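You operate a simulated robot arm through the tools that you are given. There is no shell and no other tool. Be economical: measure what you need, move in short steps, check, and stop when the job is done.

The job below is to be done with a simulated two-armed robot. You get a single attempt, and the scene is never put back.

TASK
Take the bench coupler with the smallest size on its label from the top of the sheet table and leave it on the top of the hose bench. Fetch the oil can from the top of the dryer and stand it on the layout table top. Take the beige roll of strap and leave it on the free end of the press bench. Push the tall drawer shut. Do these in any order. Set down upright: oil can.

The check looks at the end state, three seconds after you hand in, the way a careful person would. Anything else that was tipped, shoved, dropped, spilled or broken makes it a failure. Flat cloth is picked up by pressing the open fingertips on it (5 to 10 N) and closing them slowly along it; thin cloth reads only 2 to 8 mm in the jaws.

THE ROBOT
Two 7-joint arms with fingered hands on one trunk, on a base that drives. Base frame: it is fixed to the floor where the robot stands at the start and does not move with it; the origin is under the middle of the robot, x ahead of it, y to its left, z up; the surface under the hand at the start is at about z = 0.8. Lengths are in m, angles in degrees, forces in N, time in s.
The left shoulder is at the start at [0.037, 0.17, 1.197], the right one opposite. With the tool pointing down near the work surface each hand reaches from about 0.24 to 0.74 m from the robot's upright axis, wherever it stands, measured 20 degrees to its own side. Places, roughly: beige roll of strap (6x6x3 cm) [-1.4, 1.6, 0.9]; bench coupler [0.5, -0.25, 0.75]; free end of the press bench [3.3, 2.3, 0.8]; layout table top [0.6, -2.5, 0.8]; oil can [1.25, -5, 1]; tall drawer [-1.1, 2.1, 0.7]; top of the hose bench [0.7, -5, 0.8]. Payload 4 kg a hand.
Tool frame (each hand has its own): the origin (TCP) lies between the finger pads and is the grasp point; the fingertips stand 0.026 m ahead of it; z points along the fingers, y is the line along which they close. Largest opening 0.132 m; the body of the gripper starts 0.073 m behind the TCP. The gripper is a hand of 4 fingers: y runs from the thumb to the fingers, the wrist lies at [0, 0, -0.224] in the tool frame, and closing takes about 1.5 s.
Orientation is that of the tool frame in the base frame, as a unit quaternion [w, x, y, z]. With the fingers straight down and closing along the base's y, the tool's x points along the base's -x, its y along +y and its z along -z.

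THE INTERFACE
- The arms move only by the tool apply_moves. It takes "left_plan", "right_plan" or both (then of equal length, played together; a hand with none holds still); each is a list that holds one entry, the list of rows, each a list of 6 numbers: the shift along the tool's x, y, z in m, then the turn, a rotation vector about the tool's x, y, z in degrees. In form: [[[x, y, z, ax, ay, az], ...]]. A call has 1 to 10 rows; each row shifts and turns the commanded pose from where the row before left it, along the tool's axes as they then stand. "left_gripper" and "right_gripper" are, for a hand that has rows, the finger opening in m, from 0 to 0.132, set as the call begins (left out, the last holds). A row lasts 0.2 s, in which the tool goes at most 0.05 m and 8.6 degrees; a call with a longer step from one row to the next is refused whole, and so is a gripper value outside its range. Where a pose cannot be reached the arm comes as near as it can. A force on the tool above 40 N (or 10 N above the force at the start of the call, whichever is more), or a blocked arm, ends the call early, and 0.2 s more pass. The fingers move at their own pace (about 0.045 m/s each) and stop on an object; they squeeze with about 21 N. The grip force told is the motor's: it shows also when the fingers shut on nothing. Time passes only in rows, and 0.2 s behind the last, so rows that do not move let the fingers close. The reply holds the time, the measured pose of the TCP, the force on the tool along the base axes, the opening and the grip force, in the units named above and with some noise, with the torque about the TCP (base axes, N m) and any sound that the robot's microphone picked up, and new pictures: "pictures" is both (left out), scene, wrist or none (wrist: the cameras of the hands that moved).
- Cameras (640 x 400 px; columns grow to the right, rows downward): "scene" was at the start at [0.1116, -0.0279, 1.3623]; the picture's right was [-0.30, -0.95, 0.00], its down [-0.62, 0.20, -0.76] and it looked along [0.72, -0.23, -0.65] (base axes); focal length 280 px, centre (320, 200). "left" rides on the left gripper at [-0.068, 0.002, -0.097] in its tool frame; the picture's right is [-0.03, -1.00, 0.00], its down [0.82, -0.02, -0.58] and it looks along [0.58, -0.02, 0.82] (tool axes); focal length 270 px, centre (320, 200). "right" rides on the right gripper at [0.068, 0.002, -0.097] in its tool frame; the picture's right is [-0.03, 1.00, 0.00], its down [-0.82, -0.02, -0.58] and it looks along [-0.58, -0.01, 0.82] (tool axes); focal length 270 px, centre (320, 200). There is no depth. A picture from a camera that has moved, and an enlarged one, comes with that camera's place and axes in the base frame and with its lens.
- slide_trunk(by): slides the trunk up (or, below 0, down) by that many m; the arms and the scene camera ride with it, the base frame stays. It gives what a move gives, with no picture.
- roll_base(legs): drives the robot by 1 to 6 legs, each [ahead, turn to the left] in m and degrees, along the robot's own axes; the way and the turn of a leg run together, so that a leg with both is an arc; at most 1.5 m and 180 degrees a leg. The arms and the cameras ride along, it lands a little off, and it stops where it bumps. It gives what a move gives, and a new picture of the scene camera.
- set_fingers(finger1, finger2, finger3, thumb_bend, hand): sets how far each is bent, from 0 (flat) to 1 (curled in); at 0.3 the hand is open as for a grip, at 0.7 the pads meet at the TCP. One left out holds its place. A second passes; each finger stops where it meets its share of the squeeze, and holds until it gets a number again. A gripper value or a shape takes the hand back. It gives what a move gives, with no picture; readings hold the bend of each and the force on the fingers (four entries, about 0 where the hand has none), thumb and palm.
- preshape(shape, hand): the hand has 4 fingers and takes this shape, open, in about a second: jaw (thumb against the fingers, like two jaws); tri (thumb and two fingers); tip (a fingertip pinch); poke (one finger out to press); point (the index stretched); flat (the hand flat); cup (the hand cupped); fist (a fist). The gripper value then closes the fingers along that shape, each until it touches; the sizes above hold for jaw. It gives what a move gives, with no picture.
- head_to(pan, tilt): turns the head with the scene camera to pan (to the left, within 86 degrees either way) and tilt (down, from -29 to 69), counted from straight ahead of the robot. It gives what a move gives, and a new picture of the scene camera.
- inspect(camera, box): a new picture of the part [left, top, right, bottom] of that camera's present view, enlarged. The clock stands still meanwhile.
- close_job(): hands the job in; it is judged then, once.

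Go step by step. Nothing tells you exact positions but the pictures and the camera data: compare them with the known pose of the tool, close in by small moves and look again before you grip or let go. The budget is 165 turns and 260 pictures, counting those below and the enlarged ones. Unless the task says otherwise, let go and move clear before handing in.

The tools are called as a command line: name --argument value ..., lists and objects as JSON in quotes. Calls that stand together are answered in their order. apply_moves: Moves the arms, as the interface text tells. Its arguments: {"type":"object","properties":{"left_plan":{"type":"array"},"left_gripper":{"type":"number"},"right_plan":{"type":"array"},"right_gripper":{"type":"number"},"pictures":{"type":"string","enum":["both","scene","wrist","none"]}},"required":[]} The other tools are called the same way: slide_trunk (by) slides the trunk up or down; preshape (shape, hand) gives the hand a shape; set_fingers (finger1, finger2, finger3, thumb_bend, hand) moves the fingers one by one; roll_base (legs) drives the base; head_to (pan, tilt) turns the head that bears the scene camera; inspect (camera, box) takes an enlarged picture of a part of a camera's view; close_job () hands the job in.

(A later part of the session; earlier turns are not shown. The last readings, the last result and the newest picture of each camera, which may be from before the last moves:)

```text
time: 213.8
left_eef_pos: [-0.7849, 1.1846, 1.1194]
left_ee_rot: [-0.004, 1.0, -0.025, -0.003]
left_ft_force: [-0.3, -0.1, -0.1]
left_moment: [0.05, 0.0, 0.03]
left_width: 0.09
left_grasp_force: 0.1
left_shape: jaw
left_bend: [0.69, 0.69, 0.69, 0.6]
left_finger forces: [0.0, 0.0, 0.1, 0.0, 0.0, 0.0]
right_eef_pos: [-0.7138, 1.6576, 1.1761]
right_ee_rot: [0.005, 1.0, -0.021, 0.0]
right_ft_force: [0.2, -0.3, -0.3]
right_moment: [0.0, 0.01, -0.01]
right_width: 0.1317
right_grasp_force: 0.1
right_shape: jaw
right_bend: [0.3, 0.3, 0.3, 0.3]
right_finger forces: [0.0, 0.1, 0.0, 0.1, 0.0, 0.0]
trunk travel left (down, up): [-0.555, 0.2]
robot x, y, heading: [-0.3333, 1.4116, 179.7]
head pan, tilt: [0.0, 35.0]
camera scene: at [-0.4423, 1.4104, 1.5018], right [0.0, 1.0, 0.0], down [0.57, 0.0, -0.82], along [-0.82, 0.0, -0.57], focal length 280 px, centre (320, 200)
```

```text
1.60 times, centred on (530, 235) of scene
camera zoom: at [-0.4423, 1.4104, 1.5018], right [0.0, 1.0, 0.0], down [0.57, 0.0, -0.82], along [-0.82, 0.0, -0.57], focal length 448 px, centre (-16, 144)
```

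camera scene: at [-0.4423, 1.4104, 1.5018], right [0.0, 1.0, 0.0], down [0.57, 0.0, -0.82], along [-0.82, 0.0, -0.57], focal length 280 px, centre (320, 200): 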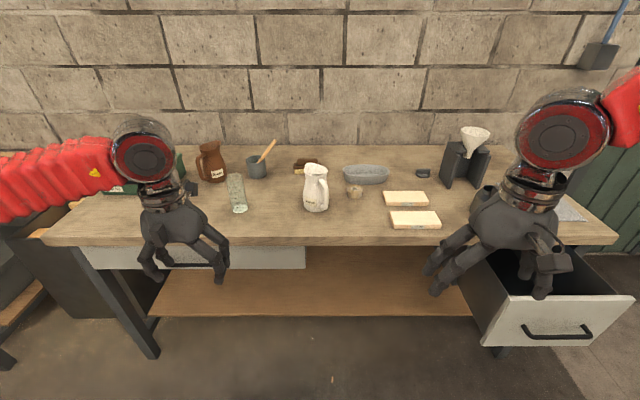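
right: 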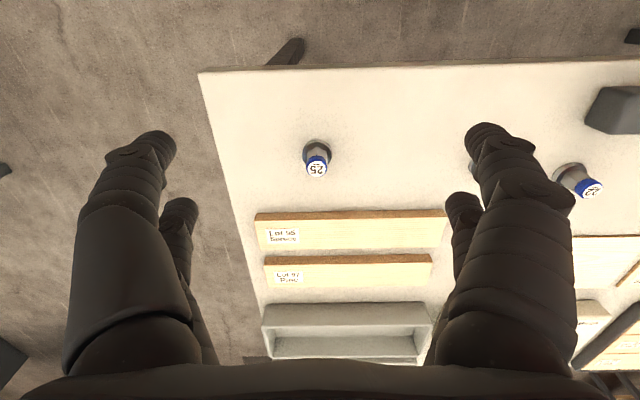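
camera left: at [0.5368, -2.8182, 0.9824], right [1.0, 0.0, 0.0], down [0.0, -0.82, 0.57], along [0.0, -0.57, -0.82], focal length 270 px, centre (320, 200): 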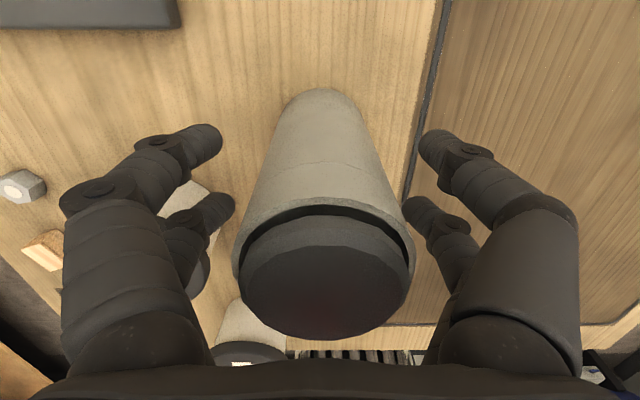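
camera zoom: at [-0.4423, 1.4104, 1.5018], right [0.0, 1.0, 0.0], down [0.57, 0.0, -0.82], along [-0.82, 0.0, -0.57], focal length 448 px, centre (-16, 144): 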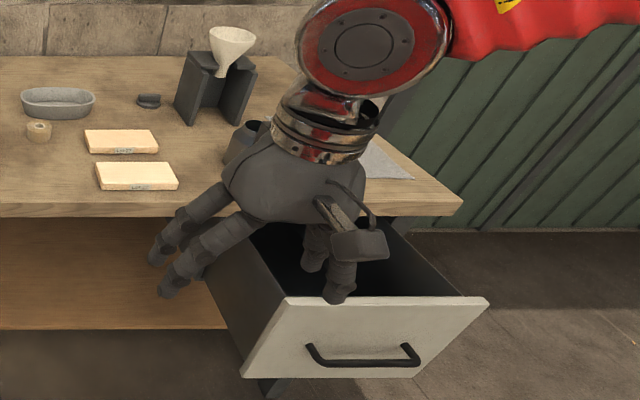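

The roll lies at about [-1.48, 1.56], between the jug and the tray. The open drawer's front is at x ≈ -1.0, y 2.02–2.44, z 0.41–0.72. I'll push the drawer first, so I'm repositioning to about (-0.5, 1.95).

roll_base --legs '[[0, -37]]'

roll_base --legs '[[0, -36]]'

roll_base --legs '[[0.53, 0]]'

roll_base --legs '[[0, 37]]'

roll_base --legs '[[0, 36]]'

head_to --pan -10 --tilt 45

```text
time: 216.1
left_eef_pos: [-0.8319, 1.5049, 1.12]
left_ee_rot: [-0.003, 0.939, -0.344, -0.001]
left_ft_force: [-0.3, 0.4, 0.2]
left_moment: [0.0, 0.0, 0.01]
left_width: 0.0903
left_grasp_force: 0.1
left_shape: jaw
left_bend: [0.69, 0.69, 0.69, 0.6]
left_finger forces: [0.1, 0.1, 0.0, 0.0, 0.1, 0.1]
right_eef_pos: [-0.4873, 1.8372, 1.1744]
right_ee_rot: [0.005, 0.94, -0.34, -0.001]
right_ft_force: [0.0, -0.3, 0.8]
right_moment: [-0.01, -0.01, 0.03]
right_width: 0.1319
right_grasp_force: 0.1
right_shape: jaw
right_bend: [0.3, 0.3, 0.3, 0.3]
right_finger forces: [0.0, 0.0, 0.0, 0.0, 0.1, 0.0]
trunk travel left (down, up): [-0.555, 0.2]
robot x, y, heading: [-0.352, 1.3849, 142.8]
head pan, tilt: [0.0, 35.0]
camera scene: at [-0.4401, 1.4489, 1.5018], right [0.61, 0.79, 0.0], down [0.46, -0.35, -0.82], along [-0.65, 0.5, -0.57], focal length 280 px, centre (320, 200)
```

scene: 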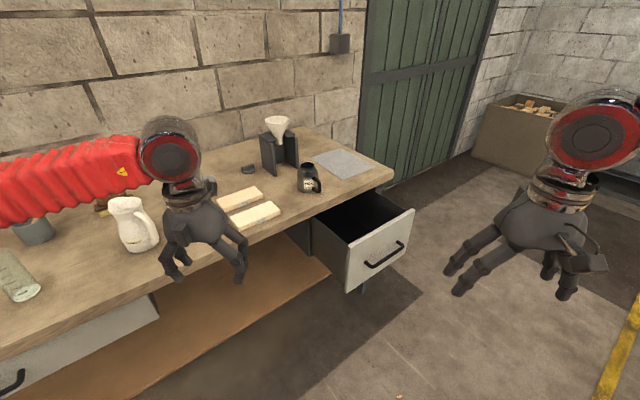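

```text
time: 218.4
left_eef_pos: [-0.6708, 1.7661, 1.1199]
left_ee_rot: [-0.005, 0.787, -0.617, -0.002]
left_ft_force: [0.8, -0.5, 0.3]
left_moment: [-0.01, -0.03, 0.02]
left_width: 0.0899
left_grasp_force: 0.0
left_shape: jaw
left_bend: [0.68, 0.68, 0.69, 0.6]
left_finger forces: [0.0, 0.1, 0.0, 0.0, 0.0, 0.0]
right_eef_pos: [-0.1983, 1.8323, 1.1746]
right_ee_rot: [0.004, 0.789, -0.615, -0.004]
right_ft_force: [-0.4, 0.2, 1.0]
right_moment: [-0.02, -0.01, -0.01]
right_width: 0.1322
right_grasp_force: 0.0
right_shape: jaw
right_bend: [0.3, 0.3, 0.3, 0.3]
right_finger forces: [0.0, 0.1, 0.1, 0.0, 0.0, 0.1]
trunk travel left (down, up): [-0.555, 0.2]
robot x, y, heading: [-0.3903, 1.383, 106.7]
head pan, tilt: [0.0, 35.0]
camera scene: at [-0.42, 1.4795, 1.5018], right [0.96, 0.29, 0.0], down [0.16, -0.55, -0.82], along [-0.23, 0.78, -0.57], focal length 280 px, centre (320, 200)
```

scene: 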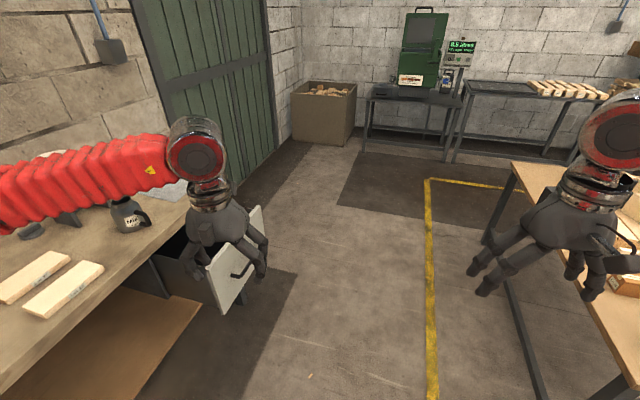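

```text
time: 221.6
left_eef_pos: [-0.8247, 2.2753, 1.1215]
left_ee_rot: [-0.003, 0.787, -0.616, 0.0]
left_ft_force: [0.6, 1.1, -0.6]
left_moment: [-0.03, -0.01, 0.01]
left_width: 0.0898
left_grasp_force: 0.1
left_shape: jaw
left_bend: [0.68, 0.68, 0.69, 0.6]
left_finger forces: [0.1, 0.0, 0.0, 0.1, 0.0, 0.0]
right_eef_pos: [-0.3506, 2.3426, 1.1752]
right_ee_rot: [0.005, 0.789, -0.614, -0.003]
right_ft_force: [0.0, 0.8, 0.0]
right_moment: [0.03, -0.01, -0.01]
right_width: 0.1322
right_grasp_force: 0.0
right_shape: jaw
right_bend: [0.3, 0.3, 0.3, 0.3]
right_finger forces: [0.0, 0.0, 0.1, 0.0, 0.0, 0.1]
trunk travel left (down, up): [-0.555, 0.2]
robot x, y, heading: [-0.5388, 1.8964, 106.9]
head pan, tilt: [0.0, 35.0]
camera scene: at [-0.5727, 1.9888, 1.5018], right [0.96, 0.29, 0.0], down [0.17, -0.55, -0.82], along [-0.24, 0.78, -0.57], focal length 280 px, centre (320, 200)
```

scene: 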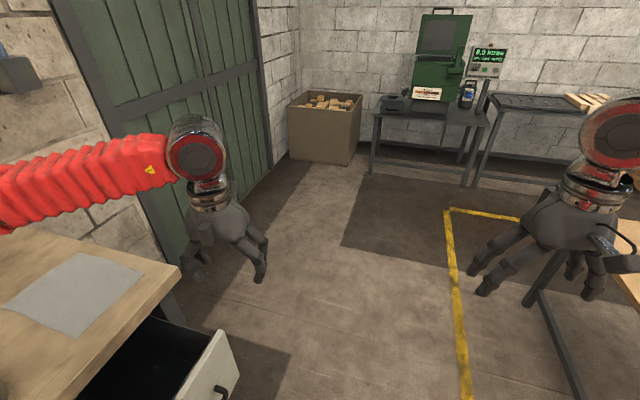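

```text
time: 223.9
left_eef_pos: [-0.9993, 2.0297, 1.1226]
left_ee_rot: [-0.003, 0.941, -0.338, -0.002]
left_ft_force: [-0.7, -0.6, 0.0]
left_moment: [-0.03, -0.02, -0.01]
left_width: 0.0901
left_grasp_force: 0.1
left_shape: jaw
left_bend: [0.68, 0.68, 0.69, 0.6]
left_finger forces: [0.1, 0.0, 0.0, 0.1, 0.0, 0.1]
right_eef_pos: [-0.6594, 2.3657, 1.1757]
right_ee_rot: [0.006, 0.942, -0.334, -0.002]
right_ft_force: [0.1, 0.1, 0.6]
right_moment: [-0.02, 0.0, 0.0]
right_width: 0.1318
right_grasp_force: 0.1
right_shape: jaw
right_bend: [0.3, 0.3, 0.3, 0.3]
right_finger forces: [0.0, 0.0, 0.0, 0.1, 0.1, 0.0]
trunk travel left (down, up): [-0.555, 0.2]
robot x, y, heading: [-0.5222, 1.9183, 143.2]
head pan, tilt: [0.0, 35.0]
camera scene: at [-0.6071, 1.9788, 1.5018], right [0.6, 0.8, 0.0], down [0.46, -0.34, -0.82], along [-0.66, 0.49, -0.57], focal length 280 px, centre (320, 200)
```

scene: 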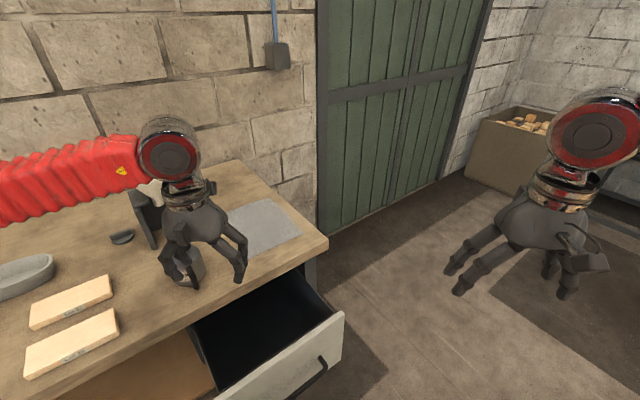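

```text
time: 226.2
left_eef_pos: [-0.9734, 1.7259, 1.1218]
left_ee_rot: [-0.002, 1.0, -0.028, -0.002]
left_ft_force: [0.2, 0.5, 0.1]
left_moment: [-0.02, -0.03, -0.02]
left_width: 0.09
left_grasp_force: 0.1
left_shape: jaw
left_bend: [0.69, 0.69, 0.68, 0.6]
left_finger forces: [0.1, 0.0, 0.0, 0.0, 0.1, 0.1]
right_eef_pos: [-0.8983, 2.1985, 1.1753]
right_ee_rot: [0.006, 1.0, -0.026, 0.001]
right_ft_force: [0.4, 0.2, 0.0]
right_moment: [-0.01, -0.01, 0.03]
right_width: 0.1317
right_grasp_force: 0.1
right_shape: jaw
right_bend: [0.3, 0.3, 0.3, 0.3]
right_finger forces: [0.0, 0.1, 0.0, 0.1, 0.0, 0.1]
trunk travel left (down, up): [-0.555, 0.2]
robot x, y, heading: [-0.5252, 1.9522, 179.0]
head pan, tilt: [0.0, 35.0]
camera scene: at [-0.6295, 1.9513, 1.5017], right [0.01, 1.0, 0.0], down [0.58, -0.01, -0.82], along [-0.82, 0.01, -0.58], focal length 280 px, centre (320, 200)
```

scene: 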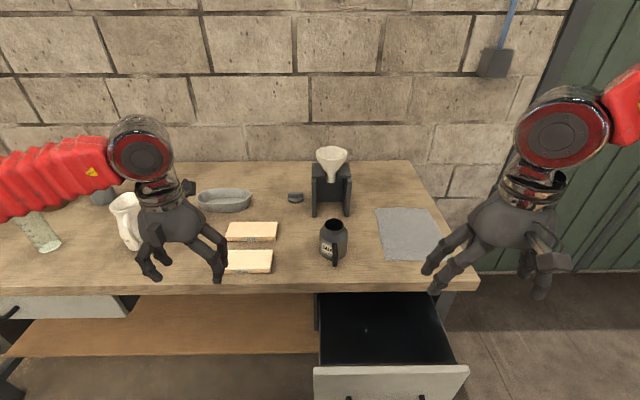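

```text
time: 226.9
left_eef_pos: [-0.9723, 1.7246, 1.1235]
left_ee_rot: [-0.003, 1.0, -0.028, -0.004]
left_ft_force: [0.2, 0.3, 0.9]
left_moment: [0.01, -0.02, -0.02]
left_width: 0.0897
left_grasp_force: 0.1
left_shape: jaw
left_bend: [0.69, 0.69, 0.69, 0.6]
left_finger forces: [0.0, 0.0, 0.0, 0.0, 0.1, 0.0]
right_eef_pos: [-0.8965, 2.1965, 1.1769]
right_ee_rot: [0.004, 1.0, -0.025, -0.001]
right_ft_force: [0.6, -0.9, -0.1]
right_moment: [0.04, 0.0, 0.01]
right_width: 0.132
right_grasp_force: 0.0
right_shape: jaw
right_bend: [0.3, 0.3, 0.3, 0.3]
right_finger forces: [0.0, 0.1, 0.1, 0.0, 0.0, 0.1]
trunk travel left (down, up): [-0.555, 0.2]
robot x, y, heading: [-0.5192, 1.9505, 179.2]
head pan, tilt: [-10.0, 45.0]
camera scene: at [-0.6192, 1.9634, 1.4871], right [0.19, 0.98, 0.0], down [0.69, -0.13, -0.71], along [-0.69, 0.13, -0.71], focal length 280 px, centre (320, 200)
```

scene: 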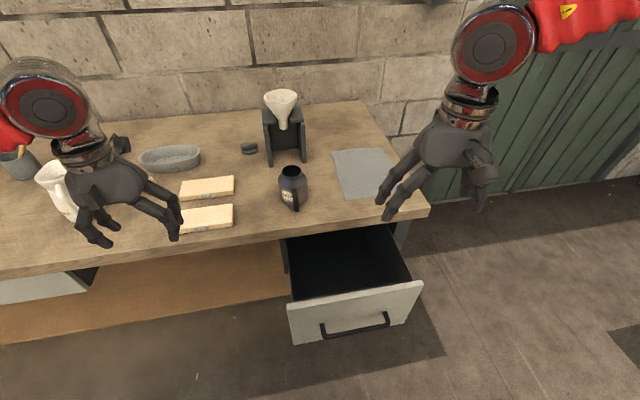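

Recomputed with two views: the bench top is at z ≈ 0.89, and the drawer panel is at x ≈ -0.94, y 1.94–2.30, z 0.5–0.81. I'll back up a little, close the right hand, and tilt it forward to push with the fingertips.

roll_base --legs '[[-0.13, 0]]'

apply_moves --right_plan '[[[0, 0.01, 0, 0, -8, 0], [0, 0.01, 0, 0, -8, 0], [0, 0.01, 0, 0, -8, 0], [0, 0.01, 0, 0, -8, 0], [0, 0.01, 0, 0, -8, 0], [0, 0, 0, 0, -8, 0], [0, 0, 0, 0, 0, 0]]]' --right_gripper 0.0

```text
time: 228.2
left_eef_pos: [-0.8416, 1.7241, 1.1238]
left_ee_rot: [-0.003, 1.0, -0.028, -0.004]
left_ft_force: [-0.6, -0.3, -0.5]
left_moment: [-0.02, 0.02, -0.01]
left_width: 0.0899
left_grasp_force: 0.0
left_shape: jaw
left_bend: [0.69, 0.69, 0.69, 0.6]
left_finger forces: [0.1, 0.0, 0.0, 0.1, 0.0, 0.0]
right_eef_pos: [-0.7663, 2.1968, 1.1784]
right_ee_rot: [0.005, 1.0, -0.025, -0.001]
right_ft_force: [0.2, -0.3, 0.1]
right_moment: [0.0, 0.03, 0.0]
right_width: 0.132
right_grasp_force: 0.0
right_shape: jaw
right_bend: [0.3, 0.3, 0.3, 0.3]
right_finger forces: [0.0, 0.0, 0.0, 0.0, 0.0, 0.0]
trunk travel left (down, up): [-0.555, 0.2]
robot x, y, heading: [-0.3905, 1.9495, 179.3]
head pan, tilt: [-10.0, 45.0]
camera scene: at [-0.4887, 1.9629, 1.4871], right [0.19, 0.98, 0.0], down [0.69, -0.13, -0.71], along [-0.69, 0.13, -0.71], focal length 280 px, centre (320, 200)
```

scene: 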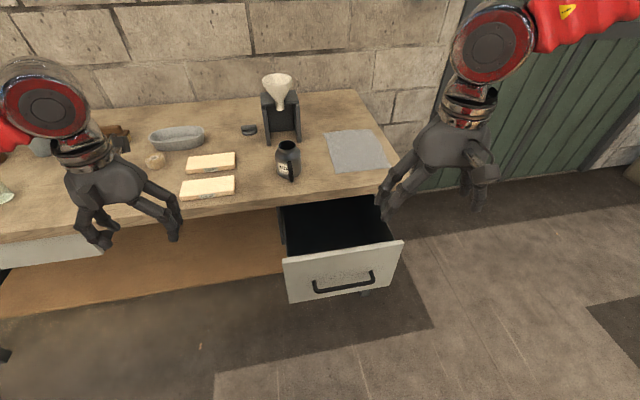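

```text
time: 229.8
left_eef_pos: [-0.8417, 1.722, 1.1222]
left_ee_rot: [-0.004, 1.0, -0.028, -0.003]
left_ft_force: [0.4, -0.2, 0.3]
left_moment: [0.0, 0.0, -0.01]
left_width: 0.09
left_grasp_force: 0.0
left_shape: jaw
left_bend: [0.69, 0.69, 0.69, 0.6]
left_finger forces: [0.1, 0.1, 0.0, 0.0, 0.1, 0.0]
right_eef_pos: [-0.7989, 2.2094, 1.2897]
right_ee_rot: [-0.004, 0.935, -0.009, -0.355]
right_ft_force: [0.3, -0.6, 0.1]
right_moment: [0.03, 0.01, -0.01]
right_width: 0.0002
right_grasp_force: 0.0
right_shape: jaw
right_bend: [0.63, 0.63, 0.63, 0.7]
right_finger forces: [0.0, 0.0, 0.0, 0.1, 0.1, 0.1]
right hand out of reach, approached as far as the arm can: row 3, 4, 5, 6
trunk travel left (down, up): [-0.555, 0.2]
robot x, y, heading: [-0.3923, 1.9513, 179.2]
head pan, tilt: [-10.0, 45.0]
camera scene: at [-0.4884, 1.961, 1.4872], right [0.19, 0.98, 0.0], down [0.69, -0.13, -0.71], along [-0.69, 0.13, -0.71], focal length 280 px, centre (320, 200)
camera right: at [-0.6834, 2.205, 1.3158], right [-0.04, -1.0, 0.02], down [-0.23, 0.02, 0.97], along [-0.97, 0.04, -0.23], focal length 270 px, centre (320, 200)
```

scene: 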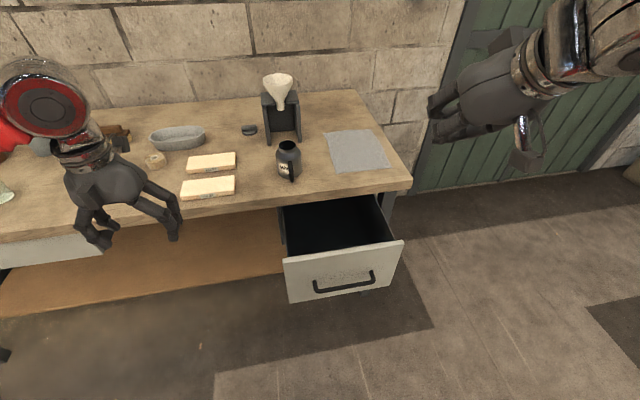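
right: 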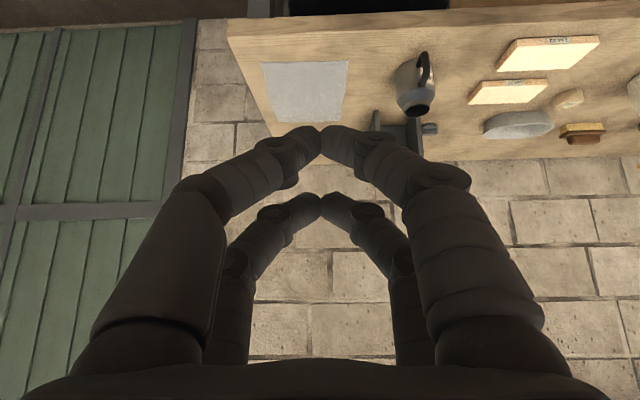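

The tilt works, though reach is tight up high. I'll bring the hand down in front of the panel and a little forward.

apply_moves --right_plan '[[[0.0282, 0, 0.0389, 0, 0, 0], [0.0282, 0, 0.0389, 0, 0, 0], [0.0282, 0, 0.0389, 0, 0, 0], [0.0282, 0, 0.0389, 0, 0, 0], [0.0282, 0, 0.0389, 0, 0, 0], [0.0282, 0, 0.0389, 0, 0, 0], [0.0282, 0, 0.0389, 0, 0, 0], [0, 0, 0, 0, 0, 0]]]'

```text
time: 231.6
left_eef_pos: [-0.8436, 1.7223, 1.124]
left_ee_rot: [-0.003, 1.0, -0.028, -0.003]
left_ft_force: [-0.4, -0.2, -0.8]
left_moment: [0.04, -0.02, 0.02]
left_width: 0.0902
left_grasp_force: 0.0
left_shape: jaw
left_bend: [0.69, 0.69, 0.69, 0.6]
left_finger forces: [0.0, 0.0, 0.0, 0.0, 0.0, 0.1]
right_eef_pos: [-0.8523, 2.309, 1.0335]
right_ee_rot: [-0.002, 0.936, -0.009, -0.352]
right_ft_force: [-0.1, -0.8, 0.6]
right_moment: [0.03, -0.01, -0.01]
right_width: 0.0
right_grasp_force: 20.7
right_shape: jaw
right_bend: [0.62, 0.62, 0.63, 0.7]
right_finger forces: [0.0, 0.0, 0.1, 0.0, 0.0, 0.0]
right hand out of reach, approached as far as the arm can: row 1, 2, 3, 4, 5, 6, 7
trunk travel left (down, up): [-0.555, 0.2]
robot x, y, heading: [-0.3935, 1.9509, 179.2]
head pan, tilt: [-10.0, 45.0]
camera scene: at [-0.4905, 1.9629, 1.487], right [0.19, 0.98, 0.0], down [0.7, -0.13, -0.71], along [-0.69, 0.13, -0.71], focal length 280 px, centre (320, 200)
camera right: at [-0.7371, 2.3059, 1.062], right [-0.04, -1.0, 0.02], down [-0.23, 0.03, 0.97], along [-0.97, 0.03, -0.23], focal length 270 px, centre (320, 200)
```

scene: 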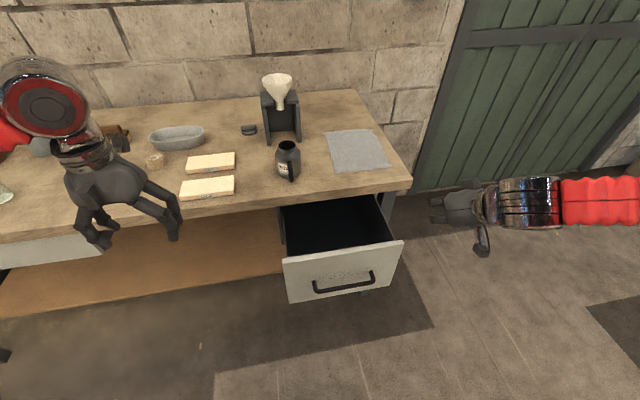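
right: 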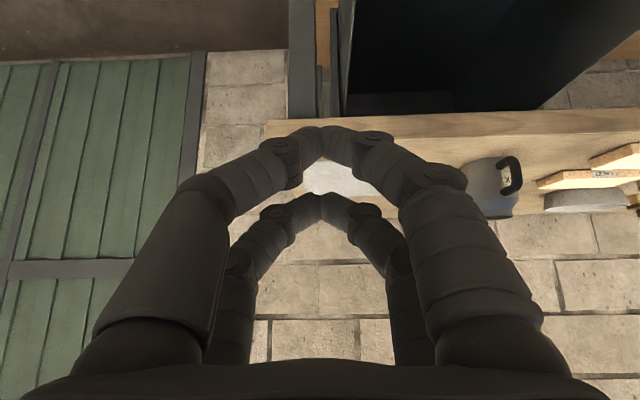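

The shoulder is too high for this pose. I'll lower the trunk 0.25 m; both hands are in front of the bench edge and clear.

slide_trunk --by -0.25

apply_moves --right_plan '[[[0, 0.0, 0, 0, 0, 0], [0, 0, 0, 0, 0, 0]]]'

```text
time: 234.2
left_eef_pos: [-0.8424, 1.7231, 0.874]
left_ee_rot: [-0.003, 1.0, -0.027, -0.003]
left_ft_force: [-0.1, 0.3, -0.7]
left_moment: [-0.01, 0.01, 0.0]
left_width: 0.0901
left_grasp_force: 0.2
left_shape: jaw
left_bend: [0.69, 0.69, 0.69, 0.6]
left_finger forces: [0.1, 0.0, 0.0, 0.1, 0.1, 0.0]
right_eef_pos: [-0.8515, 2.3095, 0.7864]
right_ee_rot: [-0.003, 0.935, -0.01, -0.354]
right_ft_force: [-0.1, -0.3, 0.1]
right_moment: [-0.03, 0.0, -0.03]
right_width: 0.0
right_grasp_force: 21.1
right_shape: jaw
right_bend: [0.62, 0.62, 0.63, 0.7]
right_finger forces: [0.0, 0.0, 0.1, 0.1, 0.1, 0.0]
trunk travel left (down, up): [-0.305, 0.45]
robot x, y, heading: [-0.3925, 1.9516, 179.2]
head pan, tilt: [-10.0, 45.0]
```

```text
time: 234.8
left_eef_pos: [-0.8421, 1.7222, 0.8727]
left_ee_rot: [-0.003, 1.0, -0.027, -0.003]
left_ft_force: [0.2, -0.3, 0.0]
left_moment: [0.03, 0.01, -0.02]
left_width: 0.0901
left_grasp_force: 0.1
left_shape: jaw
left_bend: [0.69, 0.69, 0.69, 0.6]
left_finger forces: [0.0, 0.0, 0.0, 0.0, 0.1, 0.0]
right_eef_pos: [-0.8514, 2.3101, 0.7851]
right_ee_rot: [-0.003, 0.936, -0.01, -0.353]
right_ft_force: [-0.5, 0.7, 0.0]
right_moment: [-0.02, 0.0, 0.0]
right_width: 0.0
right_grasp_force: 21.0
right_shape: jaw
right_bend: [0.62, 0.62, 0.63, 0.7]
right_finger forces: [0.0, 0.0, 0.0, 0.1, 0.0, 0.1]
trunk travel left (down, up): [-0.305, 0.45]
robot x, y, heading: [-0.3929, 1.9487, 179.5]
head pan, tilt: [-10.0, 45.0]
camera scene: at [-0.5393, 1.9641, 1.2345], right [0.19, 0.98, 0.0], down [0.7, -0.13, -0.71], along [-0.69, 0.13, -0.71], focal length 280 px, centre (320, 200)
camera right: at [-0.7367, 2.3059, 0.8124], right [-0.04, -1.0, 0.02], down [-0.23, 0.03, 0.97], along [-0.97, 0.03, -0.23], focal length 270 px, centre (320, 200)
```

scene: 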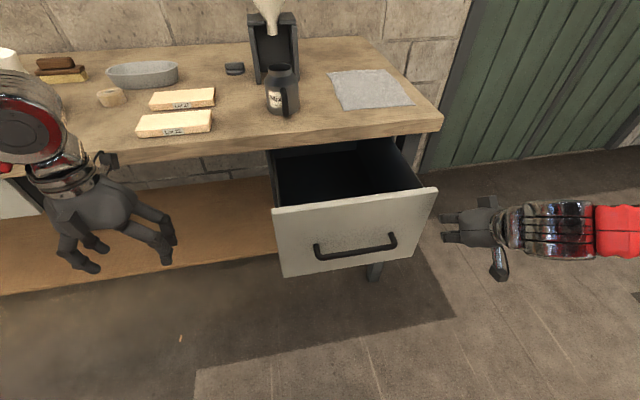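
right: 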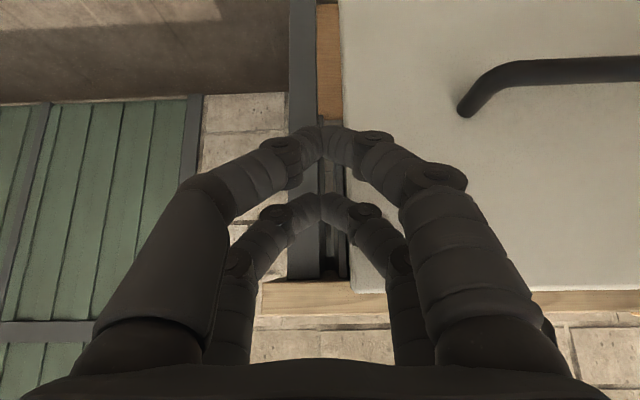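

Now the hand is just right of the panel at z ≈ 0.785. I'll shift it left to the panel's middle and slightly lower, staying in front.

apply_moves --right_plan '[[[0.005, 0.045, 0.006, 0, 0, 0], [0.005, 0.045, 0.006, 0, 0, 0], [0.005, 0.045, 0.006, 0, 0, 0], [0.005, 0.04, 0.006, 0, 0, 0], [0, 0, 0, 0, 0, 0]]]'

```text
time: 236.0
left_eef_pos: [-0.8421, 1.7228, 0.8732]
left_ee_rot: [-0.003, 1.0, -0.028, -0.004]
left_ft_force: [0.3, -0.6, 0.3]
left_moment: [0.0, -0.02, 0.06]
left_width: 0.09
left_grasp_force: 0.0
left_shape: jaw
left_bend: [0.69, 0.69, 0.69, 0.6]
left_finger forces: [0.0, 0.1, 0.1, 0.0, 0.1, 0.1]
right_eef_pos: [-0.8633, 2.2509, 0.839]
right_ee_rot: [-0.002, 0.936, -0.007, -0.351]
right_ft_force: [-0.6, 0.7, -0.2]
right_moment: [-0.02, 0.01, 0.03]
right_width: 0.0001
right_grasp_force: 20.7
right_shape: jaw
right_bend: [0.62, 0.62, 0.63, 0.7]
right_finger forces: [0.0, 0.0, 0.0, 0.1, 0.0, 0.1]
right hand out of reach, approached as far as the arm can: row 1, 2, 3, 4
trunk travel left (down, up): [-0.305, 0.45]
robot x, y, heading: [-0.3937, 1.9499, 179.2]
head pan, tilt: [-10.0, 45.0]
camera scene: at [-0.5391, 1.9642, 1.2345], right [0.19, 0.98, 0.0], down [0.69, -0.13, -0.71], along [-0.69, 0.13, -0.71], focal length 280 px, centre (320, 200)
camera right: at [-0.749, 2.2479, 0.8668], right [-0.03, -1.0, 0.02], down [-0.23, 0.03, 0.97], along [-0.97, 0.03, -0.24], focal length 270 px, centre (320, 200)
```

scene: 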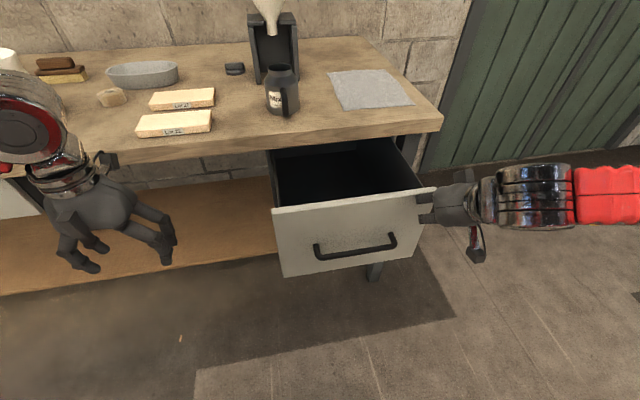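
right: 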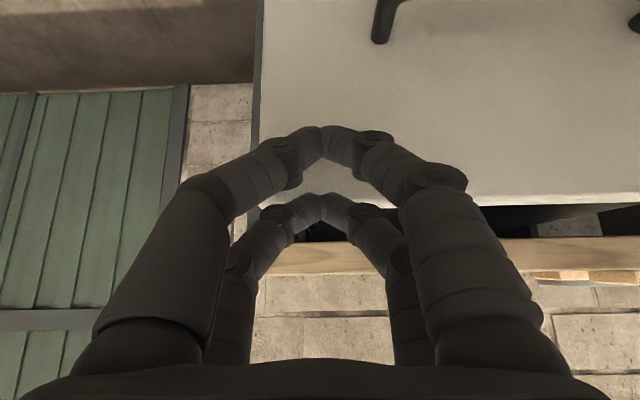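

The arm is too folded. I'll back the base 0.22 m and extend the arm instead.

roll_base --legs '[[-0.22, 0]]'

apply_moves --right_plan '[[[-0.03, 0.02, 0.035, 0, 0, 0], [-0.03, 0.02, 0.035, 0, 0, 0], [-0.03, 0.02, 0.035, 0, 0, 0], [-0.0, 0.02, 0.02, 0, 0, 0], [0.02, 0.02, 0.02, 0, 0, 0], [0.02, 0.01, 0.02, 0, 0, 0], [0, 0, 0, 0, 0, 0]]]'

```text
time: 237.7
left_eef_pos: [-0.6209, 1.7213, 0.8739]
left_ee_rot: [-0.003, 1.0, -0.029, -0.003]
left_ft_force: [-0.6, -0.2, 0.7]
left_moment: [0.02, 0.0, 0.02]
left_width: 0.0899
left_grasp_force: 0.1
left_shape: jaw
left_bend: [0.69, 0.69, 0.69, 0.6]
left_finger forces: [0.0, 0.1, 0.1, 0.0, 0.1, 0.0]
right_eef_pos: [-0.6415, 2.2494, 0.8394]
right_ee_rot: [-0.002, 0.936, -0.007, -0.352]
right_ft_force: [0.0, -0.1, 0.2]
right_moment: [-0.01, 0.04, -0.01]
right_width: 0.0001
right_grasp_force: 21.4
right_shape: jaw
right_bend: [0.62, 0.62, 0.63, 0.7]
right_finger forces: [0.0, 0.0, 0.0, 0.1, 0.0, 0.1]
trunk travel left (down, up): [-0.305, 0.45]
robot x, y, heading: [-0.1724, 1.9481, 179.1]
head pan, tilt: [-10.0, 45.0]
camera scene: at [-0.3165, 1.961, 1.2346], right [0.19, 0.98, 0.0], down [0.69, -0.13, -0.71], along [-0.69, 0.13, -0.71], focal length 280 px, centre (320, 200)
```

scene: 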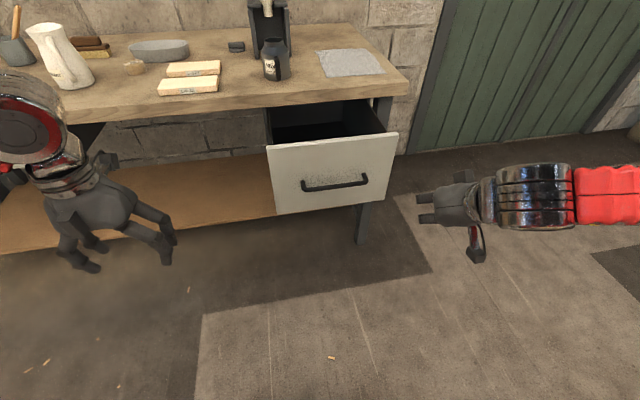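

```text
refused: row 1 steps farther than a row can; nothing moved
```

apply_moves --right_plan '[[[-0.0284, 0.02, 0.028, 0, 0, 0], [-0.0284, 0.02, 0.028, 0, 0, 0], [-0.0284, 0.02, 0.028, 0, 0, 0], [0, 0.02, 0, 0, 0, 0], [0.021, 0.02, 0.021, 0, 0, 0], [0.021, 0.01, 0.021, 0, 0, 0], [0, 0, 0, 0, 0, 0]]]'

```text
time: 239.3
left_eef_pos: [-0.622, 1.7215, 0.8729]
left_ee_rot: [-0.003, 1.0, -0.029, -0.004]
left_ft_force: [0.4, -0.5, -0.4]
left_moment: [0.01, 0.01, 0.0]
left_width: 0.0899
left_grasp_force: 0.0
left_shape: jaw
left_bend: [0.69, 0.69, 0.69, 0.6]
left_finger forces: [0.0, 0.0, 0.0, 0.0, 0.1, 0.1]
right_eef_pos: [-0.785, 2.1973, 0.8436]
right_ee_rot: [-0.001, 0.937, -0.006, -0.349]
right_ft_force: [0.6, 0.0, -0.7]
right_moment: [-0.01, -0.03, 0.01]
right_width: 0.0
right_grasp_force: 21.2
right_shape: jaw
right_bend: [0.62, 0.62, 0.63, 0.7]
right_finger forces: [0.0, 0.0, 0.0, 0.1, 0.0, 0.1]
right hand out of reach, approached as far as the arm can: row 1, 2, 3, 4, 5, 6
trunk travel left (down, up): [-0.305, 0.45]
robot x, y, heading: [-0.1715, 1.9496, 179.0]
head pan, tilt: [-10.0, 45.0]
camera scene: at [-0.3177, 1.9611, 1.2345], right [0.19, 0.98, 0.0], down [0.69, -0.13, -0.71], along [-0.69, 0.13, -0.71], focal length 280 px, centre (320, 200)
camera right: at [-0.6693, 2.1942, 0.8712], right [-0.03, -1.0, 0.02], down [-0.24, 0.02, 0.97], along [-0.97, 0.03, -0.24], focal length 270 px, centre (320, 200)
```

scene: 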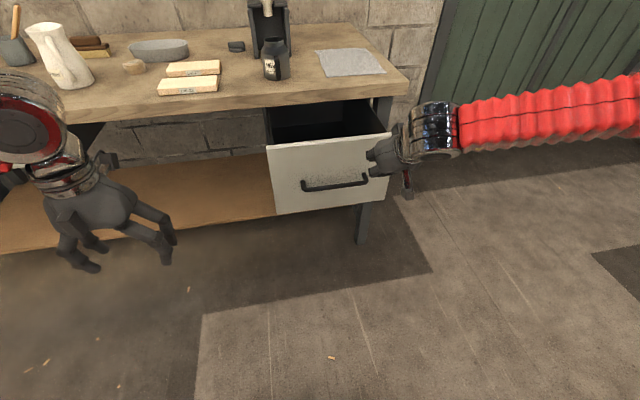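
right: 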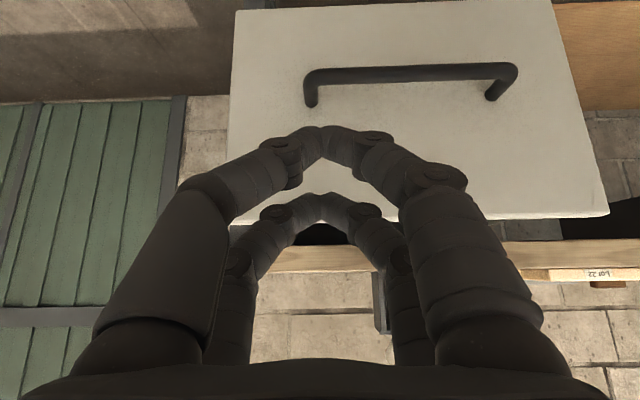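

The wrist seems limited near 41° of tilt, so I'll reduce the tilt to about 30° and see where the hand settles.

apply_moves --right_plan '[[[0, 0, 0, 0, 8, 0], [0, 0, 0, 0, 8, 0], [0, 0, 0, 0, 0, 0]]]'

```text
time: 240.1
left_eef_pos: [-0.6205, 1.7221, 0.8736]
left_ee_rot: [-0.002, 1.0, -0.029, -0.003]
left_ft_force: [0.0, -0.5, -0.5]
left_moment: [0.02, -0.02, 0.01]
left_width: 0.0898
left_grasp_force: 0.1
left_shape: jaw
left_bend: [0.69, 0.69, 0.69, 0.6]
left_finger forces: [0.0, 0.0, 0.0, 0.1, 0.0, 0.0]
right_eef_pos: [-0.7849, 2.1987, 0.8436]
right_ee_rot: [-0.001, 0.976, -0.009, -0.217]
right_ft_force: [-0.7, 0.5, -0.4]
right_moment: [-0.02, 0.01, 0.01]
right_width: 0.0001
right_grasp_force: 21.1
right_shape: jaw
right_bend: [0.62, 0.62, 0.63, 0.7]
right_finger forces: [0.0, 0.1, 0.0, 0.0, 0.0, 0.1]
trunk travel left (down, up): [-0.305, 0.45]
robot x, y, heading: [-0.1694, 1.9505, 178.8]
head pan, tilt: [-10.0, 45.0]
camera scene: at [-0.3176, 1.9611, 1.2345], right [0.19, 0.98, 0.0], down [0.69, -0.13, -0.71], along [-0.69, 0.13, -0.71], focal length 280 px, centre (320, 200)
camera right: at [-0.6816, 2.1948, 0.9014], right [-0.04, -1.0, 0.01], down [-0.49, 0.03, 0.87], along [-0.87, 0.03, -0.49], focal length 270 px, centre (320, 200)
```

scene: 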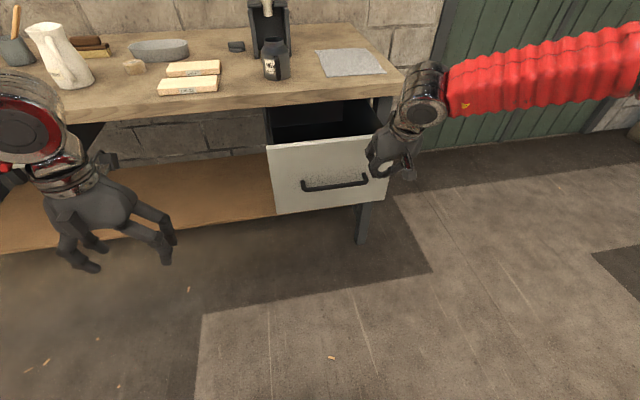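
right: 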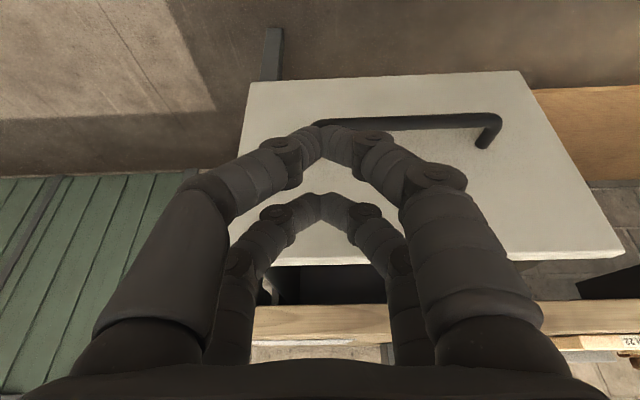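

Position holds now at 25° tilt. I'll move left 0.07 and down 0.085.

apply_moves --right_plan '[[[0.009, 0.018, 0.0195, 0, 0, 0], [0.009, 0.018, 0.0195, 0, 0, 0], [0.009, 0.018, 0.0195, 0, 0, 0], [0.009, 0.016, 0.0195, 0, 0, 0], [0, 0, 0, 0, 0, 0]]]'

```text
time: 241.3
left_eef_pos: [-0.621, 1.7206, 0.8742]
left_ee_rot: [-0.003, 1.0, -0.03, -0.002]
left_ft_force: [0.9, 0.8, 0.1]
left_moment: [-0.03, -0.01, 0.02]
left_width: 0.0902
left_grasp_force: 0.0
left_shape: jaw
left_bend: [0.69, 0.69, 0.69, 0.6]
left_finger forces: [0.0, 0.0, 0.0, 0.0, 0.0, 0.1]
right_eef_pos: [-0.7797, 2.1376, 0.7636]
right_ee_rot: [0.0, 0.976, -0.008, -0.217]
right_ft_force: [-0.5, 0.5, 0.3]
right_moment: [0.01, -0.02, -0.02]
right_width: 0.0001
right_grasp_force: 20.8
right_shape: jaw
right_bend: [0.62, 0.62, 0.63, 0.7]
right_finger forces: [0.1, 0.0, 0.1, 0.0, 0.1, 0.1]
right hand out of reach, approached as far as the arm can: row 4
trunk travel left (down, up): [-0.305, 0.45]
robot x, y, heading: [-0.1693, 1.9483, 179.1]
head pan, tilt: [-10.0, 45.0]
camera scene: at [-0.318, 1.9611, 1.2344], right [0.19, 0.98, 0.0], down [0.7, -0.13, -0.71], along [-0.69, 0.13, -0.71], focal length 280 px, centre (320, 200)
camera right: at [-0.6772, 2.1343, 0.8227], right [-0.04, -1.0, 0.01], down [-0.49, 0.03, 0.87], along [-0.87, 0.03, -0.49], focal length 270 px, centre (320, 200)
```

scene: 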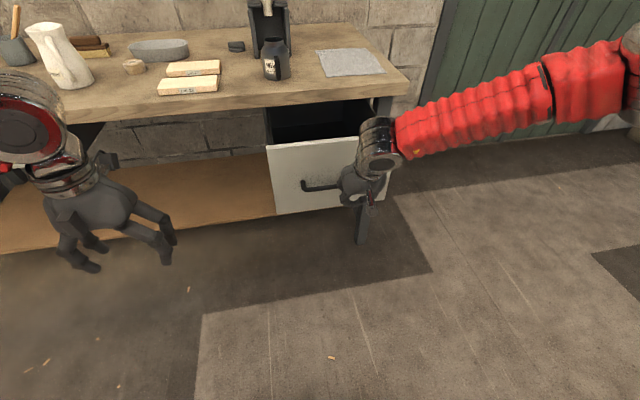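
right: 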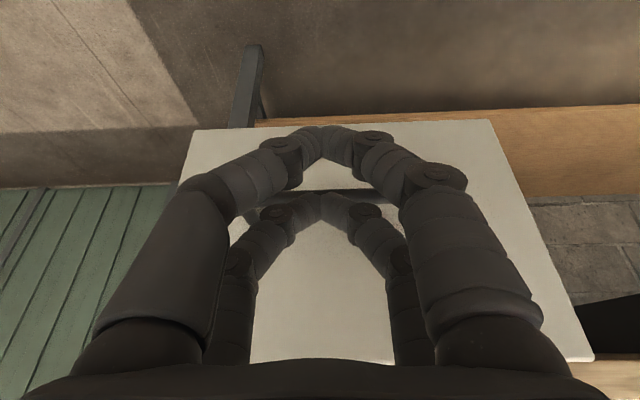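

The hand is ahead of the panel between handle and top edge (panel z ≈ 0.57–0.83, handle ≈ 0.69). The arm holds well here, so I'll push with the base in small steps.

roll_base --legs '[[0.1, 0]]'

inspect --camera "right" --box '[0, 0, 640, 400]'

```text
time: 242.5
left_eef_pos: [-0.7229, 1.7228, 0.8731]
left_ee_rot: [-0.003, 1.0, -0.029, -0.002]
left_ft_force: [-0.3, -0.3, -0.2]
left_moment: [0.02, -0.02, 0.0]
left_width: 0.0901
left_grasp_force: 0.0
left_shape: jaw
left_bend: [0.69, 0.69, 0.69, 0.6]
left_finger forces: [0.1, 0.0, 0.0, 0.0, 0.1, 0.0]
right_eef_pos: [-0.8822, 2.1403, 0.7627]
right_ee_rot: [-0.001, 0.976, -0.009, -0.217]
right_ft_force: [-0.2, 0.4, -0.8]
right_moment: [0.01, -0.01, 0.01]
right_width: 0.0
right_grasp_force: 21.0
right_shape: jaw
right_bend: [0.62, 0.63, 0.63, 0.7]
right_finger forces: [0.0, 0.1, 0.0, 0.0, 0.1, 0.0]
trunk travel left (down, up): [-0.305, 0.45]
robot x, y, heading: [-0.2707, 1.9491, 179.0]
head pan, tilt: [-10.0, 45.0]
camera scene: at [-0.4203, 1.9626, 1.2341], right [0.19, 0.98, 0.0], down [0.7, -0.13, -0.71], along [-0.69, 0.13, -0.71], focal length 280 px, centre (320, 200)
```

scene: 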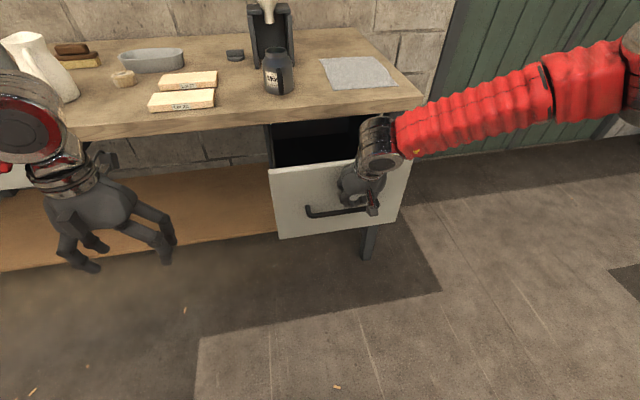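

```text
1.00 times, centred on (320, 200) of right (not enlarged: the box is as wide or as high as the picture)
camera zoom: at [-0.7789, 2.1361, 0.8221], right [-0.04, -1.0, 0.01], down [-0.49, 0.03, 0.87], along [-0.87, 0.03, -0.5], focal length 270 px, centre (320, 200)
```

zoom: 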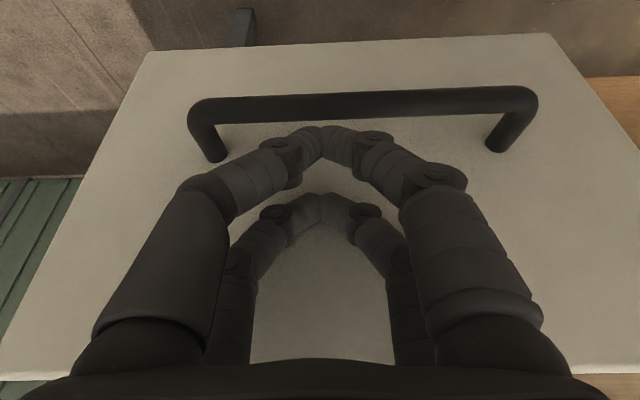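

roll_base --legs '[[0.06, 0]]'

inspect --camera "right" --box '[0, 0, 640, 400]'

```text
time: 243.5
left_eef_pos: [-0.7841, 1.7242, 0.8733]
left_ee_rot: [-0.002, 1.0, -0.028, -0.002]
left_ft_force: [-0.2, 0.4, -0.3]
left_moment: [-0.03, 0.01, -0.03]
left_width: 0.09
left_grasp_force: 0.0
left_shape: jaw
left_bend: [0.69, 0.69, 0.69, 0.6]
left_finger forces: [0.0, 0.0, 0.1, 0.1, 0.1, 0.0]
right_eef_pos: [-0.9435, 2.1403, 0.7644]
right_ee_rot: [-0.001, 0.976, -0.008, -0.217]
right_ft_force: [0.0, -0.3, 0.2]
right_moment: [0.0, -0.01, 0.0]
right_width: 0.0
right_grasp_force: 20.9
right_shape: jaw
right_bend: [0.62, 0.63, 0.63, 0.7]
right_finger forces: [0.0, 0.0, 0.0, 0.0, 0.1, 0.0]
trunk travel left (down, up): [-0.305, 0.45]
robot x, y, heading: [-0.333, 1.9483, 179.2]
head pan, tilt: [-10.0, 45.0]
camera scene: at [-0.4809, 1.9636, 1.2342], right [0.19, 0.98, 0.0], down [0.7, -0.13, -0.71], along [-0.69, 0.13, -0.71], focal length 280 px, centre (320, 200)
```

scene: 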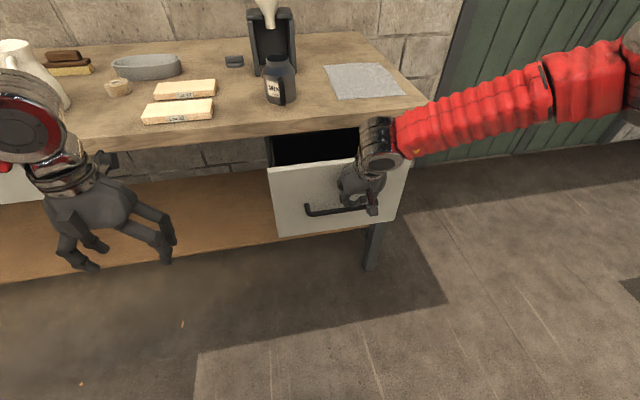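

```text
1.00 times, centred on (320, 200) of right (not enlarged: the box is as wide or as high as the picture)
camera zoom: at [-0.8397, 2.1371, 0.8227], right [-0.04, -1.0, 0.01], down [-0.49, 0.03, 0.87], along [-0.87, 0.03, -0.49], focal length 270 px, centre (320, 200)
```

zoom: 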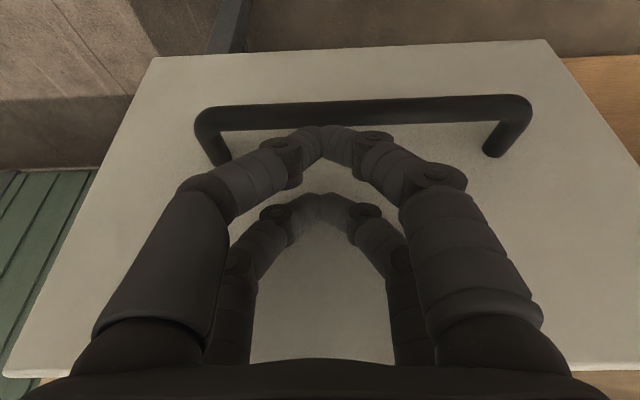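

The drawer is sliding with the hand. I'll continue in small steps.

roll_base --legs '[[0.06, 0]]'

roll_base --legs '[[0.03, 0]]'

```text
time: 244.4
left_eef_pos: [-0.8438, 1.7229, 0.8757]
left_ee_rot: [-0.003, 1.0, -0.028, -0.003]
left_ft_force: [0.3, -0.8, 0.4]
left_moment: [0.0, -0.01, 0.01]
left_width: 0.09
left_grasp_force: 0.1
left_shape: jaw
left_bend: [0.69, 0.69, 0.69, 0.6]
left_finger forces: [0.0, 0.0, 0.0, 0.1, 0.0, 0.1]
right_eef_pos: [-1.0033, 2.1418, 0.7655]
right_ee_rot: [-0.001, 0.976, -0.009, -0.217]
right_ft_force: [-0.5, 0.4, -0.2]
right_moment: [0.01, 0.01, 0.0]
right_width: 0.0
right_grasp_force: 21.2
right_shape: jaw
right_bend: [0.62, 0.63, 0.63, 0.7]
right_finger forces: [0.1, 0.1, 0.0, 0.0, 0.1, 0.1]
trunk travel left (down, up): [-0.305, 0.45]
robot x, y, heading: [-0.3927, 1.9463, 179.3]
head pan, tilt: [-10.0, 45.0]
camera scene: at [-0.5414, 1.9645, 1.2342], right [0.19, 0.98, 0.0], down [0.7, -0.13, -0.71], along [-0.69, 0.13, -0.71], focal length 280 px, centre (320, 200)
```

scene: 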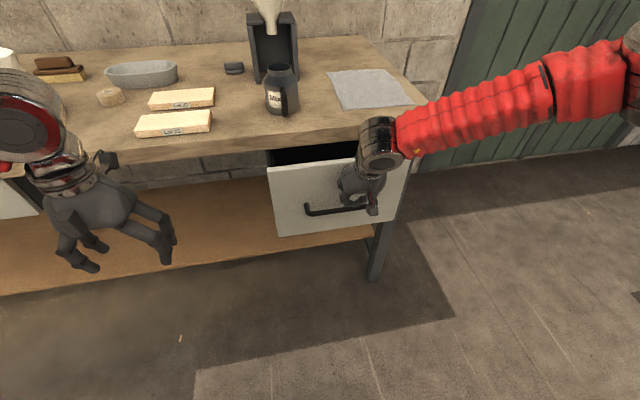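

```text
time: 245.3
left_eef_pos: [-0.8751, 1.725, 0.8741]
left_ee_rot: [-0.003, 1.0, -0.029, -0.001]
left_ft_force: [-0.6, 0.1, -0.8]
left_moment: [0.03, -0.04, 0.0]
left_width: 0.0902
left_grasp_force: 0.0
left_shape: jaw
left_bend: [0.69, 0.69, 0.69, 0.6]
left_finger forces: [0.0, 0.0, 0.0, 0.0, 0.0, 0.0]
right_eef_pos: [-1.033, 2.1422, 0.7643]
right_ee_rot: [-0.001, 0.976, -0.008, -0.217]
right_ft_force: [-0.2, -0.4, -0.7]
right_moment: [0.0, 0.01, 0.01]
right_width: 0.0
right_grasp_force: 20.6
right_shape: jaw
right_bend: [0.62, 0.63, 0.63, 0.7]
right_finger forces: [0.0, 0.1, 0.1, 0.0, 0.0, 0.0]
trunk travel left (down, up): [-0.305, 0.45]
robot x, y, heading: [-0.4222, 1.9531, 178.9]
head pan, tilt: [-10.0, 45.0]
camera scene: at [-0.5723, 1.965, 1.2341], right [0.19, 0.98, 0.0], down [0.7, -0.13, -0.71], along [-0.69, 0.13, -0.71], focal length 280 px, centre (320, 200)
```

scene: 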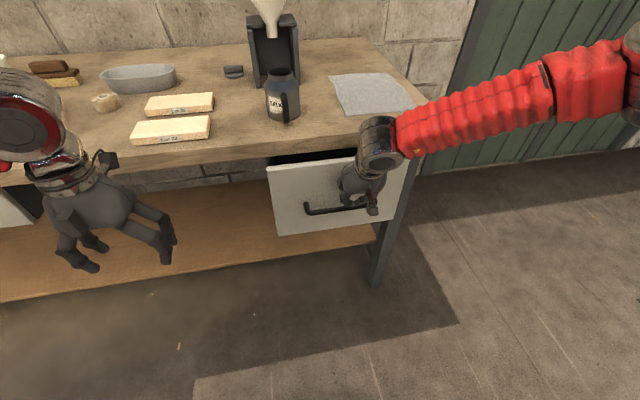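

roll_base --legs '[[0.03, 0]]'

inspect --camera "scene" --box '[240, 100, 440, 260]'

```text
time: 246.1
left_eef_pos: [-0.9042, 1.7251, 0.8739]
left_ee_rot: [-0.002, 1.0, -0.027, -0.001]
left_ft_force: [-0.8, -0.8, 0.5]
left_moment: [0.02, -0.04, 0.0]
left_width: 0.0899
left_grasp_force: 0.1
left_shape: jaw
left_bend: [0.69, 0.69, 0.69, 0.6]
left_finger forces: [0.0, 0.1, 0.0, 0.1, 0.0, 0.0]
right_eef_pos: [-1.0642, 2.1422, 0.7649]
right_ee_rot: [0.0, 0.976, -0.008, -0.217]
right_ft_force: [-0.2, -0.4, -0.1]
right_moment: [-0.01, -0.04, 0.0]
right_width: 0.0
right_grasp_force: 20.7
right_shape: jaw
right_bend: [0.62, 0.63, 0.63, 0.7]
right_finger forces: [0.0, 0.1, 0.1, 0.0, 0.1, 0.0]
trunk travel left (down, up): [-0.305, 0.45]
robot x, y, heading: [-0.4521, 1.9513, 179.2]
head pan, tilt: [-10.0, 45.0]
camera scene: at [-0.6024, 1.9655, 1.2341], right [0.19, 0.98, 0.0], down [0.7, -0.13, -0.71], along [-0.69, 0.13, -0.71], focal length 280 px, centre (320, 200)
```

scene: 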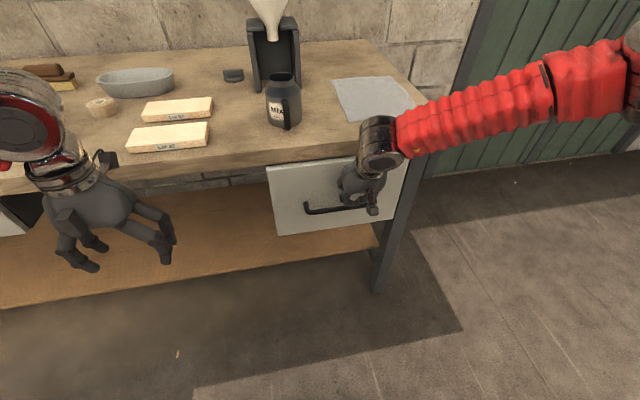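

```text
2.50 times, centred on (340, 180) of scene
camera zoom: at [-0.6024, 1.9655, 1.2341], right [0.19, 0.98, 0.0], down [0.7, -0.13, -0.71], along [-0.69, 0.13, -0.71], focal length 701 px, centre (270, 250)
```

zoom: 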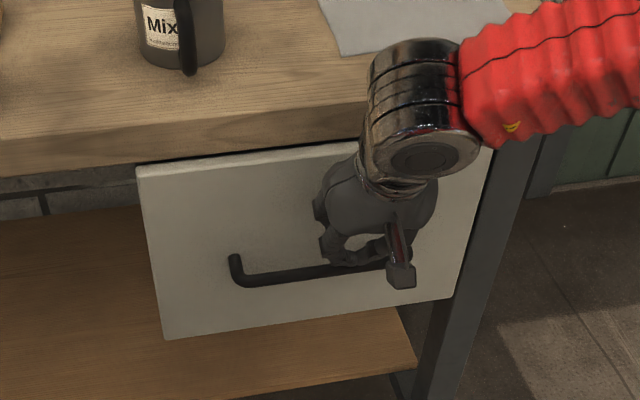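

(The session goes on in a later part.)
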